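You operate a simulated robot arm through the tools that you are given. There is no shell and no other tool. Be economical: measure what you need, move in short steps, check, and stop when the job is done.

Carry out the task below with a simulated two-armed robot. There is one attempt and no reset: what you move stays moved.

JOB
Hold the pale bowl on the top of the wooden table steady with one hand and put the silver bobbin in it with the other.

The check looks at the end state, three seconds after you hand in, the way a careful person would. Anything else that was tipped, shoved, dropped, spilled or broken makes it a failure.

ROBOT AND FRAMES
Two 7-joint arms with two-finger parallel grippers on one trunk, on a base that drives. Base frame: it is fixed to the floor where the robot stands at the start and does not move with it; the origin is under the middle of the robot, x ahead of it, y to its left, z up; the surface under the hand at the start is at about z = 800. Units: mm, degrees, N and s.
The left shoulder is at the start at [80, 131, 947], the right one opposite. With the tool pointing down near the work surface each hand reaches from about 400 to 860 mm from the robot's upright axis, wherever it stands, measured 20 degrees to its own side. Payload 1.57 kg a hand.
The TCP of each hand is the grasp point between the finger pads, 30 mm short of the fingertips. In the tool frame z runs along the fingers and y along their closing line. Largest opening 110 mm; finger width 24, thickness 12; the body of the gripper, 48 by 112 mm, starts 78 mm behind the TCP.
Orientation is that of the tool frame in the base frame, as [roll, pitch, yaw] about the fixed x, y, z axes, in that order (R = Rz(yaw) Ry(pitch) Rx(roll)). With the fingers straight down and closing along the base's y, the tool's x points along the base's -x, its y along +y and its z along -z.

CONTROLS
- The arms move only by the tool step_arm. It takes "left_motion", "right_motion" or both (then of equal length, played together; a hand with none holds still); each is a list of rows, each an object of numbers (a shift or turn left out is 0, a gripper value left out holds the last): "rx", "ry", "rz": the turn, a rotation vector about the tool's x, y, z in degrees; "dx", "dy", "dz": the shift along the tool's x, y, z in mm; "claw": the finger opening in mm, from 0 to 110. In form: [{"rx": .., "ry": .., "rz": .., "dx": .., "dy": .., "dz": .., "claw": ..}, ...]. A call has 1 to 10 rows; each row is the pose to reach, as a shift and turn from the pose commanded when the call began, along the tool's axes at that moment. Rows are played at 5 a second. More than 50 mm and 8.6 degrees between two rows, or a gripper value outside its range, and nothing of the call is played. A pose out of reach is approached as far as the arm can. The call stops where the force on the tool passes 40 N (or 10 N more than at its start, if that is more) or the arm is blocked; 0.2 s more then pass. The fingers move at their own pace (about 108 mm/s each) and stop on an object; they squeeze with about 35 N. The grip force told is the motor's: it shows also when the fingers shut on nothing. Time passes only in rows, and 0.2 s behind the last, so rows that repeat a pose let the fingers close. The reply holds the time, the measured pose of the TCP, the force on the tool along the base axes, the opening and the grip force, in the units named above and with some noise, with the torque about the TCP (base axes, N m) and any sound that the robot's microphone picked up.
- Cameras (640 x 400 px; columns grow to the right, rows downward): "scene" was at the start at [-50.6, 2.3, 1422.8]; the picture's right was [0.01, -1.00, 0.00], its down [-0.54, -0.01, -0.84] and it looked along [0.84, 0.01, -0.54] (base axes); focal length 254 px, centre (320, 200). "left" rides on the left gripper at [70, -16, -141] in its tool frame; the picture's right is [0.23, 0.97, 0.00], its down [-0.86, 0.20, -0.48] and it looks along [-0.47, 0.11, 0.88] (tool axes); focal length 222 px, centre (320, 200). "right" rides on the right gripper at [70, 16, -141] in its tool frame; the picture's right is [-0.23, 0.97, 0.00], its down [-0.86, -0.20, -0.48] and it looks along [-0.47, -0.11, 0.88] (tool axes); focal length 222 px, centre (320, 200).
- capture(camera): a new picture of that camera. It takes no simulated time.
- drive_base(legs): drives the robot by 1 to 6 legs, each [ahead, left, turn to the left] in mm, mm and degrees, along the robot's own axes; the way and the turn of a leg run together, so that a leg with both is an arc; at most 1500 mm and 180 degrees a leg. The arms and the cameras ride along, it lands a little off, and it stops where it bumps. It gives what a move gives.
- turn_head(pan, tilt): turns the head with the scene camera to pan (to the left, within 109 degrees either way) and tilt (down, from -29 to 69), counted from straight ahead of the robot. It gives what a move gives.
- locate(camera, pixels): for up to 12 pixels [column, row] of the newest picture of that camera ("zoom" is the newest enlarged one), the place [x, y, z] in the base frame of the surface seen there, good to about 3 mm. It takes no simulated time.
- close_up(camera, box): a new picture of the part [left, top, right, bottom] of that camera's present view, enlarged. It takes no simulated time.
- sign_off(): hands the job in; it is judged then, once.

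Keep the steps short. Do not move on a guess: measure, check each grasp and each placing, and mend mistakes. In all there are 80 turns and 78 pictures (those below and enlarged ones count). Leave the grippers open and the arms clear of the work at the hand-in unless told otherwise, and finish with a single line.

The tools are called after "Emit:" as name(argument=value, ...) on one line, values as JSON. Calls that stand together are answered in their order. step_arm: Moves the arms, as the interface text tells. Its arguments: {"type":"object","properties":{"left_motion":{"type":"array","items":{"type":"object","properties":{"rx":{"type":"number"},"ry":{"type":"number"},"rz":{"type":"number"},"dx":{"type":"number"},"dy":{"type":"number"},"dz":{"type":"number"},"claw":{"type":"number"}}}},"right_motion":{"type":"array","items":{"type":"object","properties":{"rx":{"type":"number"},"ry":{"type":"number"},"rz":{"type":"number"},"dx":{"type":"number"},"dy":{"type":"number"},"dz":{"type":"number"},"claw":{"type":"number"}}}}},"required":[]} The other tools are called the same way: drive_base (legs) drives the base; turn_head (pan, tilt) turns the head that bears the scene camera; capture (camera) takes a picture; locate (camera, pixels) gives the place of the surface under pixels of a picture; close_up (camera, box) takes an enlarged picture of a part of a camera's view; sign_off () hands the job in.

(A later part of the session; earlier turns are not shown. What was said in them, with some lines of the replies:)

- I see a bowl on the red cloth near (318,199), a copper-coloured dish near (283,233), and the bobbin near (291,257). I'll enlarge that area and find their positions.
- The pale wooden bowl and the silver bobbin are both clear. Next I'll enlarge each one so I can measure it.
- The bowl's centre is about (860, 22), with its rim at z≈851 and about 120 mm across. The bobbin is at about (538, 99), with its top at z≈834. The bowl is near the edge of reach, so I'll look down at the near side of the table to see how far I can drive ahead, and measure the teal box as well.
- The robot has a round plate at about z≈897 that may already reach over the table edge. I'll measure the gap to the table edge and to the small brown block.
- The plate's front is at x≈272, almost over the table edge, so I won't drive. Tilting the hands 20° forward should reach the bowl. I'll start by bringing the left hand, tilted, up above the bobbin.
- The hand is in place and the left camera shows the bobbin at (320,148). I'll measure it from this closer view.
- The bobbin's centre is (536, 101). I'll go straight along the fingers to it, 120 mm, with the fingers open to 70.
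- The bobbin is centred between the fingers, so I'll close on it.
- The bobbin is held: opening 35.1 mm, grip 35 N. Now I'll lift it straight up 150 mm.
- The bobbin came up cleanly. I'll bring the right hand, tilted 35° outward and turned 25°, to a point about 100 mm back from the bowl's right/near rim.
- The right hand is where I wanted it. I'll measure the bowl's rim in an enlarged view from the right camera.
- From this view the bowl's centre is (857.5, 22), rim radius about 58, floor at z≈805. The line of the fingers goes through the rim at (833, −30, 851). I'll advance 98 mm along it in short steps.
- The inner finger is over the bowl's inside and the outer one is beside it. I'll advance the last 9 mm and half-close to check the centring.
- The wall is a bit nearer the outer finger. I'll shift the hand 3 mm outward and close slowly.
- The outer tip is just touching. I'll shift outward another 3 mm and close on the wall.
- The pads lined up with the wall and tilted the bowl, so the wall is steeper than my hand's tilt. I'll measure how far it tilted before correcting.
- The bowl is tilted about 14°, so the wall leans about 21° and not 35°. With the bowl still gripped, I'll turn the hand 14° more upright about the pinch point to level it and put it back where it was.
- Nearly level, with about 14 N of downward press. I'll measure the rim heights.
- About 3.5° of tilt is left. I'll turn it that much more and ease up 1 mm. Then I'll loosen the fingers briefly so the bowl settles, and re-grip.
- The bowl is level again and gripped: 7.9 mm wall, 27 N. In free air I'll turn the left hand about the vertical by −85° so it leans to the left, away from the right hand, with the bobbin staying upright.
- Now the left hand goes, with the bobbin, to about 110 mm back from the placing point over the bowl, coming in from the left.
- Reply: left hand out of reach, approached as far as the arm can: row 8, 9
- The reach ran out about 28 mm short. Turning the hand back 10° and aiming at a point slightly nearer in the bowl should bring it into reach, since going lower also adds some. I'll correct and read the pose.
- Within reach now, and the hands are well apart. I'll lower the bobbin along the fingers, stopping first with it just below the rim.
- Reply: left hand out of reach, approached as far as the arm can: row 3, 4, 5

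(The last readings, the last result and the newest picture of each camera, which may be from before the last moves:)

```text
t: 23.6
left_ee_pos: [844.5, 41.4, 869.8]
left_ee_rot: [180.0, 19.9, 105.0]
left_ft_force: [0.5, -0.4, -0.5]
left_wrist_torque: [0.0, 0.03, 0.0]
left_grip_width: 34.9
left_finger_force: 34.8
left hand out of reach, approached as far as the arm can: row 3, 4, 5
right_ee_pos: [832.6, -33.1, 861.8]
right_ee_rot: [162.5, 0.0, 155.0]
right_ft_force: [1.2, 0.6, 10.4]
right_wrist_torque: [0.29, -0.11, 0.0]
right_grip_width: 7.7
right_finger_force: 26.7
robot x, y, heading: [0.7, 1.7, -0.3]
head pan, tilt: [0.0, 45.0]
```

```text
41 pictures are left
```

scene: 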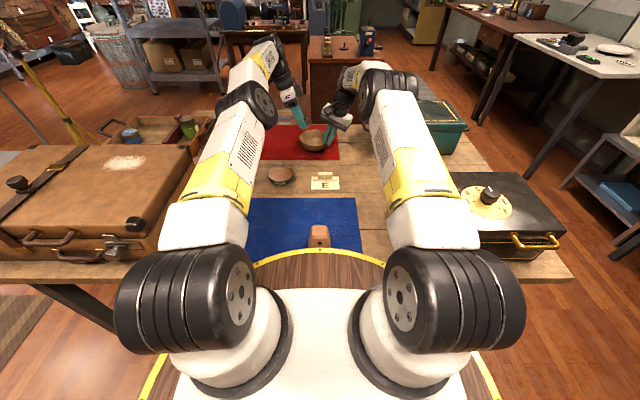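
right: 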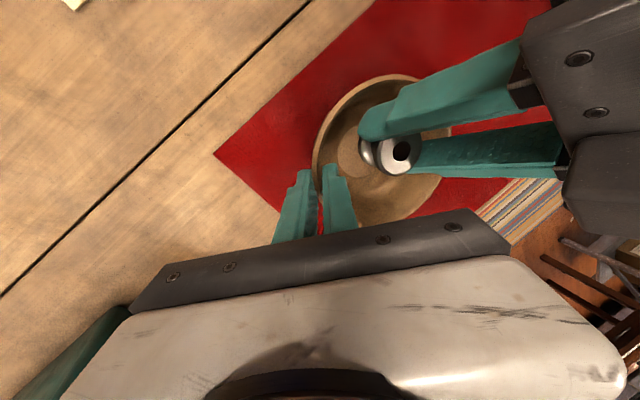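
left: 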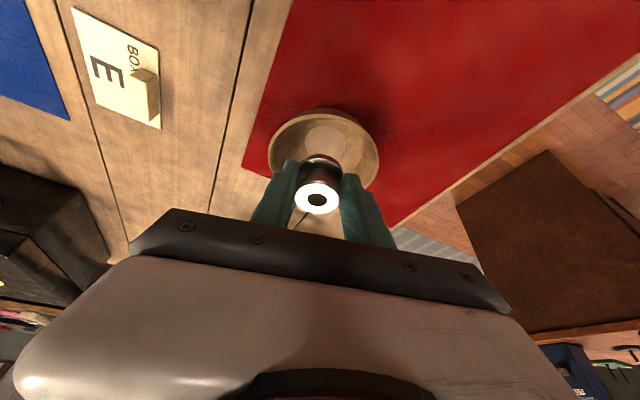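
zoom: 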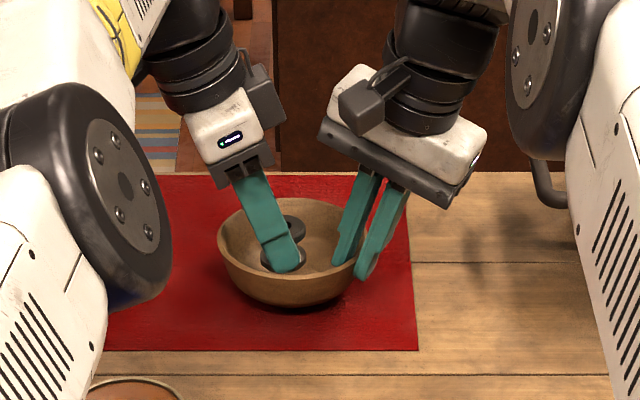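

The bobbin is over the bowl's interior and there is good room between the hands, but reach limits x to about 844. I'll turn 15° back, which lets me move 10 mm farther ahead and centre over the floor.

Emit:
step_arm(left_motion=[{"rx": -1.7, "rz": -4.7, "dx": -2, "dy": 2, "dz": 0.5}, {"rx": -3.4, "rz": -9.4, "dx": -5, "dy": 5, "dz": 1.5}, {"rx": -5.1, "rz": -14.1, "dx": -7.9, "dy": 8.1, "dz": 2.9}, {"rx": -5.1, "rz": -14.1, "dx": -7.9, "dy": 8.1, "dz": 2.9}])

Emit:
close_up(camera="scene", box=[270, 90, 370, 170])

Emit:
close_up(camera="right", box=[280, 40, 480, 220])

```text
t: 24.6
left_ee_pos: [859.9, 33.9, 870.8]
left_ee_rot: [-179.9, 19.9, 120.0]
left_ft_force: [1.0, -0.3, 0.0]
left_wrist_torque: [-0.02, 0.0, -0.04]
left_grip_width: 34.9
left_finger_force: 34.6
left hand out of reach, approached as far as the arm can: row 2, 3, 4
right_ee_pos: [831.1, -32.5, 862.0]
right_ee_rot: [162.5, 0.0, 155.0]
right_ft_force: [0.2, 0.8, 9.4]
right_wrist_torque: [0.28, -0.06, 0.01]
right_grip_width: 7.7
right_finger_force: 26.7
robot x, y, heading: [2.0, 4.0, -0.1]
head pan, tilt: [0.0, 45.0]
```

```text
5.00 times, centred on (320, 130) of scene
```

zoom: 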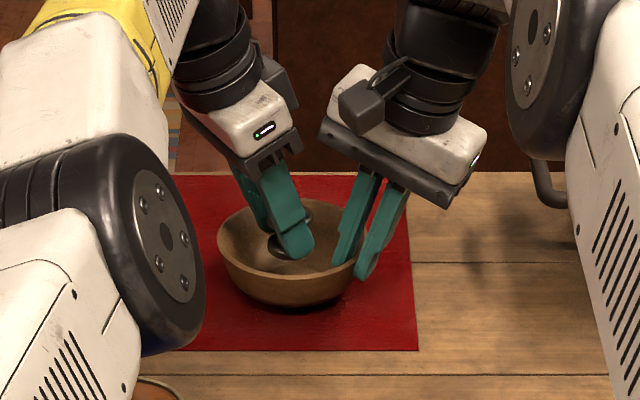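

```text
2.22 times, centred on (380, 130) of right
```

zoom: 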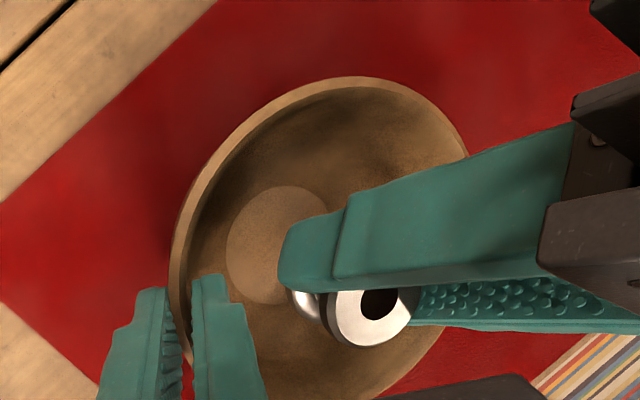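

The bobbin is now at about (863, 29), 34 mm off the floor. I'll lower it 20 mm and shift it to the bowl's centre.

Emit:
step_arm(left_motion=[{"dx": 1.5, "dy": -3, "dz": 4.8}, {"dx": 3, "dy": -6.3, "dz": 9.5}, {"dx": 4.5, "dy": -6.3, "dz": 14.3}, {"dx": 5.9, "dy": -6.3, "dz": 19.1}])

Emit:
close_up(camera="scene", box=[290, 110, 350, 160])

Emit:
close_up(camera="right", box=[280, 40, 480, 220])

```text
t: 25.6
left_ee_pos: [860.5, 30.5, 850.3]
left_ee_rot: [-179.8, 19.9, 120.0]
left_ft_force: [-0.3, 0.0, -0.7]
left_wrist_torque: [-0.02, 0.0, 0.0]
left_grip_width: 35.0
left_finger_force: 35.1
left hand out of reach, approached as far as the arm can: row 2, 3, 4
right_ee_pos: [831.1, -33.1, 862.2]
right_ee_rot: [162.5, 0.0, 155.0]
right_ft_force: [-0.5, 0.2, 8.5]
right_wrist_torque: [0.3, -0.02, 0.01]
right_grip_width: 7.6
right_finger_force: 26.8
robot x, y, heading: [-0.1, -1.1, 0.1]
head pan, tilt: [0.0, 45.0]
```

```text
8.00 times, centred on (320, 135) of scene
```

zoom: 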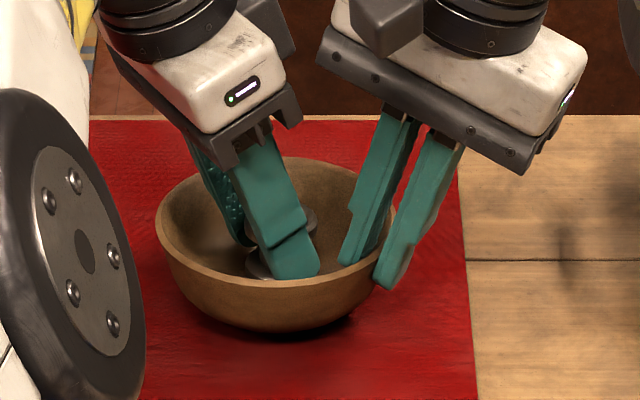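

```text
2.22 times, centred on (380, 130) of right
```

zoom: 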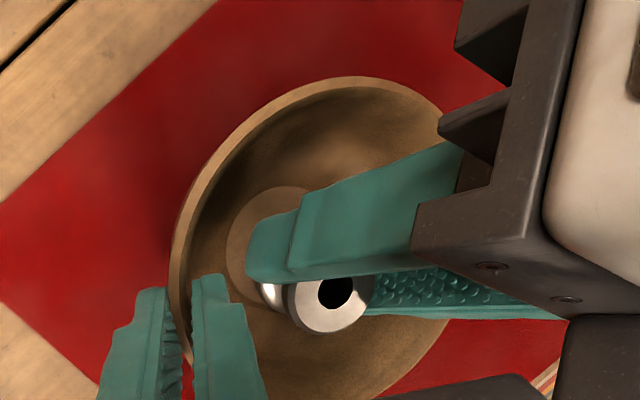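

There's no contact yet and the bobbin's foot is about 9 mm above the floor. I'll lower it another 5 mm while watching the force.

Emit:
step_arm(left_motion=[{"dx": 1, "dy": -2.2, "dz": 1.5}, {"dx": 1.5, "dy": -4.5, "dz": 3}, {"dx": 2, "dy": -4.5, "dz": 4.6}, {"dx": 2, "dy": -4.5, "dz": 4.6}])

Emit:
close_up(camera="right", box=[280, 40, 480, 220])

```text
t: 26.6
left_ee_pos: [858.5, 28.4, 845.4]
left_ee_rot: [-179.9, 20.0, 119.9]
left_ft_force: [-0.4, 1.1, 3.0]
left_wrist_torque: [0.07, -0.04, 0.05]
left_grip_width: 34.8
left_finger_force: 34.8
left hand out of reach, approached as far as the arm can: row 2, 3, 4
right_ee_pos: [831.0, -32.8, 862.1]
right_ee_rot: [162.5, 0.0, 154.9]
right_ft_force: [0.2, 2.0, 8.3]
right_wrist_torque: [0.15, 0.05, -0.04]
right_grip_width: 7.7
right_finger_force: 26.3
robot x, y, heading: [3.5, 1.6, 0.0]
head pan, tilt: [0.0, 45.0]
```

```text
2.22 times, centred on (380, 130) of right
```

zoom: 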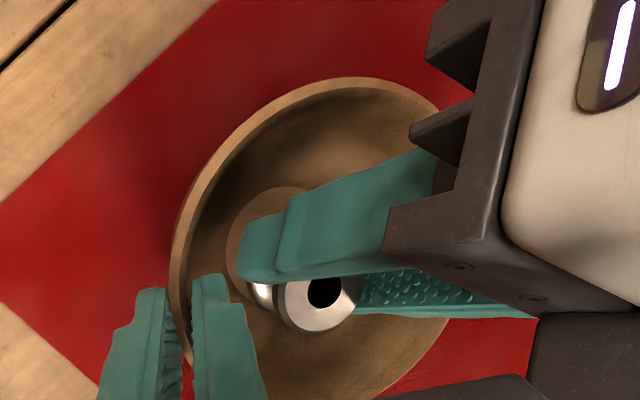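

A light 3 N contact shows it is at the floor. I'll open the left fingers a little, to 46 mm, and look.

Emit:
step_arm(left_motion=[{"claw": 38}, {"claw": 42}, {"claw": 46}, {"claw": 46}])

Emit:
close_up(camera="right", box=[280, 40, 480, 220])

Emit:
capture(camera="left")

```text
t: 27.6
left_ee_pos: [859.6, 27.1, 845.1]
left_ee_rot: [-179.8, 19.9, 119.9]
left_ft_force: [-6.0, -4.7, 5.4]
left_wrist_torque: [-0.08, 0.12, -0.03]
left_grip_width: 38.5
left_finger_force: 0.0
right_ee_pos: [831.6, -31.5, 861.2]
right_ee_rot: [162.5, 0.0, 155.0]
right_ft_force: [5.0, 5.5, 3.8]
right_wrist_torque: [0.16, -0.14, -0.23]
right_grip_width: 7.8
right_finger_force: 27.1
robot x, y, heading: [-1.9, -1.7, 0.2]
head pan, tilt: [0.0, 45.0]
```

```text
2.22 times, centred on (380, 130) of right
```

zoom: 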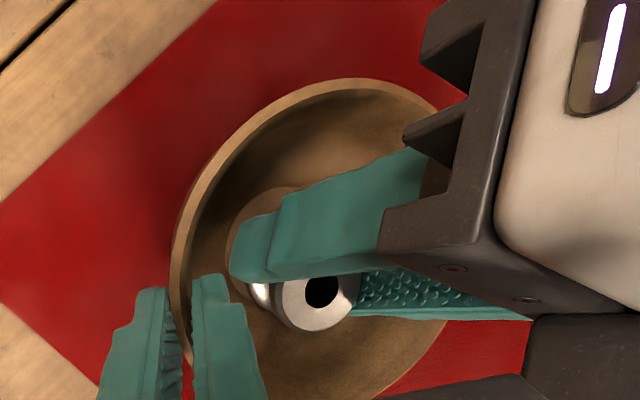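

```text
34 pictures are left
```

left: 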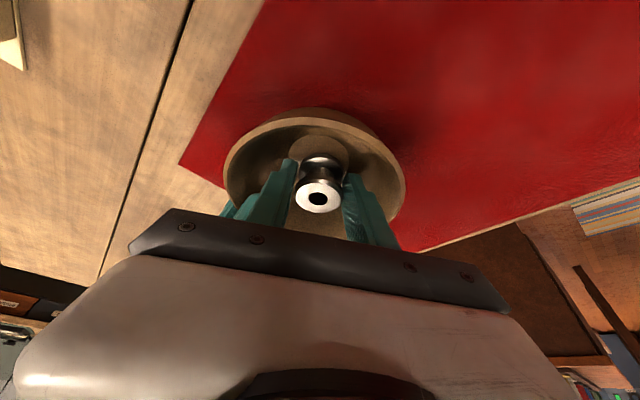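

The fingers are open to 38.5 mm, so they are off the bobbin, but one is touching the bowl's curved wall. I'll stop opening, back up along the fingers, and open a bit more as they rise.

Emit:
step_arm(left_motion=[{"claw": 38.5, "dz": -2}, {"claw": 38.5, "dz": -5}, {"claw": 40, "dz": -8}, {"claw": 43, "dz": -12}, {"claw": 46, "dz": -16}, {"claw": 46, "dz": -16}])

Emit:
close_up(camera="right", box=[280, 40, 480, 220])

Emit:
capture(camera="left")

```text
t: 29.0
left_ee_pos: [860.9, 21.3, 862.2]
left_ee_rot: [180.0, 20.0, 118.2]
left_ft_force: [0.3, 3.4, 1.2]
left_wrist_torque: [0.03, -0.01, -0.05]
left_grip_width: 44.6
left_finger_force: 0.0
left hand out of reach, approached as far as the arm can: row 5, 6
right_ee_pos: [831.6, -33.9, 861.1]
right_ee_rot: [162.6, 0.1, 155.0]
right_ft_force: [0.2, -2.9, 9.4]
right_wrist_torque: [0.22, 0.01, 0.0]
right_grip_width: 7.5
right_finger_force: 26.7
robot x, y, heading: [-1.5, 3.2, -0.1]
head pan, tilt: [0.0, 45.0]
```

```text
2.22 times, centred on (380, 130) of right
```

zoom: 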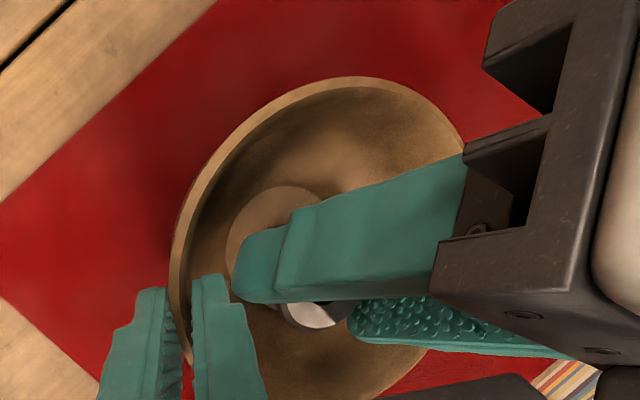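

```text
32 pictures are left
```

left: 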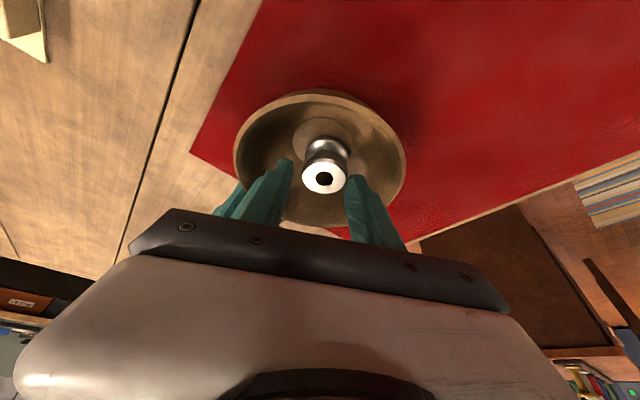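

The bobbin is standing free in the bowl. The left near finger is close to the right hand's finger, so I'll withdraw straight back along the fingers, then pull toward the robot.

Emit:
step_arm(left_motion=[{"dz": -8, "dx": 1}, {"dz": -22, "dx": 2}, {"dz": -40, "dx": 4, "dy": -4}, {"dz": -65, "dx": 6, "dy": -12}, {"dz": -95, "dx": 8, "dy": -20}])

Emit:
close_up(camera="right", box=[280, 40, 480, 220])

Emit:
close_up(camera="scene", box=[260, 80, 380, 170])

```text
t: 30.2
left_ee_pos: [819.1, 58.2, 946.5]
left_ee_rot: [-179.9, 19.9, 120.0]
left_ft_force: [-0.1, 0.6, -0.2]
left_wrist_torque: [-0.02, 0.02, 0.01]
left_grip_width: 45.8
left_finger_force: 0.1
right_ee_pos: [830.3, -33.0, 861.5]
right_ee_rot: [162.5, 0.0, 154.9]
right_ft_force: [-1.9, -4.2, 8.6]
right_wrist_torque: [0.03, -0.07, 0.0]
right_grip_width: 7.5
right_finger_force: 27.5
robot x, y, heading: [-1.4, -0.6, 0.1]
head pan, tilt: [0.0, 45.0]
```

```text
2.22 times, centred on (380, 130) of right
```

zoom: 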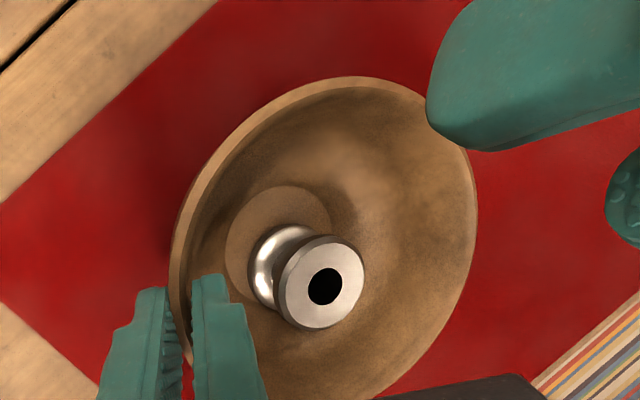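

```text
4.44 times, centred on (320, 125) of scene
```

zoom: 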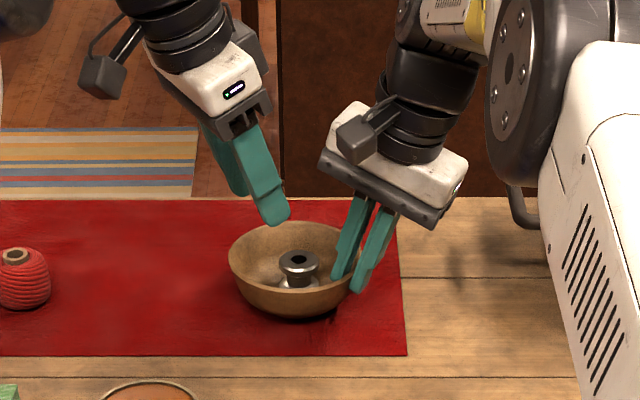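

The bobbin is standing in the bowl. I'll take the left hand up and back toward the robot.

Emit:
step_arm(left_motion=[{"dx": 24, "dy": -28, "dz": -22}, {"dx": 49, "dy": -57, "dz": -43}, {"dx": 73, "dy": -86, "dz": -65}, {"dx": 98, "dy": -114, "dz": -86}, {"dx": 122, "dy": -143, "dz": -108, "claw": 80}])

Emit:
step_arm(right_motion=[{"claw": 9}, {"claw": 11}, {"claw": 14}, {"claw": 17}, {"claw": 17}])

Emit:
close_up(camera="right", box=[280, 40, 480, 220])

Emit:
close_up(camera="scene", box=[290, 110, 370, 170])

```text
t: 31.4
left_ee_pos: [619.7, 117.1, 1006.3]
left_ee_rot: [-179.9, 20.0, 120.0]
left_ft_force: [0.6, -0.3, -0.4]
left_wrist_torque: [0.04, 0.03, -0.01]
left_grip_width: 80.1
left_finger_force: 0.0
right_ee_pos: [831.2, -32.7, 862.6]
right_ee_rot: [162.5, 0.0, 155.0]
right_ft_force: [-3.6, -1.5, 9.3]
right_wrist_torque: [0.18, 0.07, 0.07]
right_grip_width: 7.8
right_finger_force: 26.0
robot x, y, heading: [0.5, -1.8, -0.1]
head pan, tilt: [0.0, 45.0]
```

```text
t: 32.6
left_ee_pos: [620.1, 117.3, 1006.8]
left_ee_rot: [-179.9, 20.0, 120.0]
left_ft_force: [0.7, 0.1, 0.3]
left_wrist_torque: [0.01, -0.01, -0.03]
left_grip_width: 80.0
left_finger_force: 0.1
right_ee_pos: [831.3, -33.5, 859.7]
right_ee_rot: [162.5, 0.1, 155.1]
right_ft_force: [0.4, 0.5, -0.3]
right_wrist_torque: [0.02, -0.01, 0.03]
right_grip_width: 17.2
right_finger_force: 0.1
robot x, y, heading: [3.4, 2.0, -0.2]
head pan, tilt: [0.0, 45.0]
```

```text
2.22 times, centred on (380, 130) of right
```

zoom: 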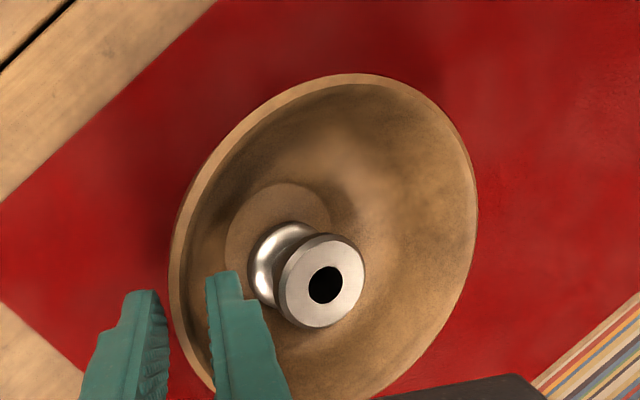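

```text
6.67 times, centred on (330, 140) of scene
```

zoom: 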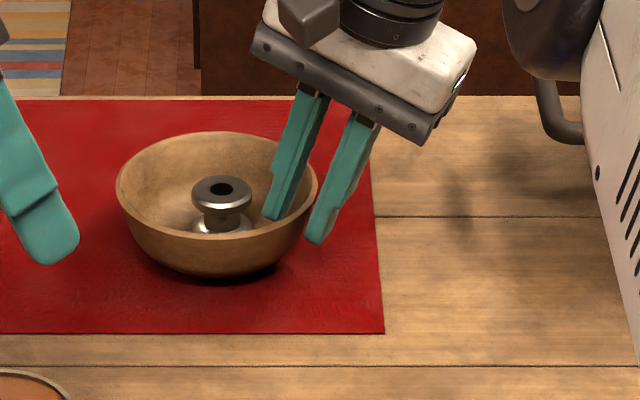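

The bowl is released, level, with the bobbin inside and no force on the right hand. I'll withdraw the right hand along its fingers.

Emit:
step_arm(right_motion=[{"dz": -10}, {"dz": -25}, {"dz": -50}, {"dz": -80}, {"dz": -110}, {"dz": -131, "dx": 29, "dy": -26}, {"dz": -152, "dx": 59, "dy": -53}, {"dz": -172, "dx": 88, "dy": -79}, {"dz": -193, "dx": 118, "dy": -105}, {"dz": -214, "dx": 147, "dy": -131, "claw": 80}])

Emit:
capture(camera="scene")

Emit:
close_up(camera="scene", box=[220, 110, 380, 210])

```text
t: 34.8
left_ee_pos: [620.5, 118.6, 1006.4]
left_ee_rot: [-179.9, 19.9, 120.0]
left_ft_force: [0.8, -0.4, -0.5]
left_wrist_torque: [-0.06, 0.01, -0.03]
left_grip_width: 79.8
left_finger_force: 0.1
right_ee_pos: [617.4, -141.8, 1024.4]
right_ee_rot: [162.5, 0.0, 154.9]
right_ft_force: [0.7, 0.0, -0.1]
right_wrist_torque: [0.01, -0.01, 0.03]
right_grip_width: 80.0
right_finger_force: 0.1
robot x, y, heading: [-1.0, -1.5, 0.1]
head pan, tilt: [0.0, 45.0]
```

```text
27 pictures are left
```

scene: 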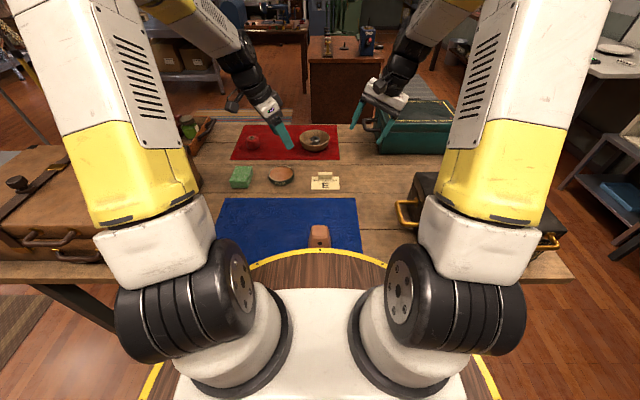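

```text
4.00 times, centred on (300, 160) of scene
```

zoom: 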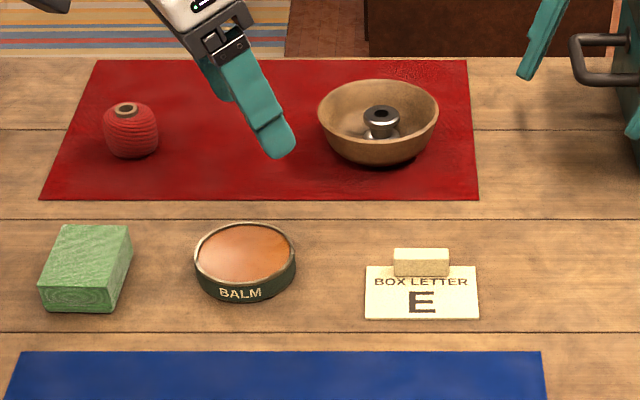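

The bobbin stands in the level bowl, nothing else has moved, and both hands are open and clear. I'm handing in.

Emit:
sign_off()

```text
The job is handed in.
```

The silver bobbin is standing in the pale bowl, placed by the left hand while the right hand gripped the rim; the bowl tipped about 14° when first gripped, so I levelled it before placing the bobbin.
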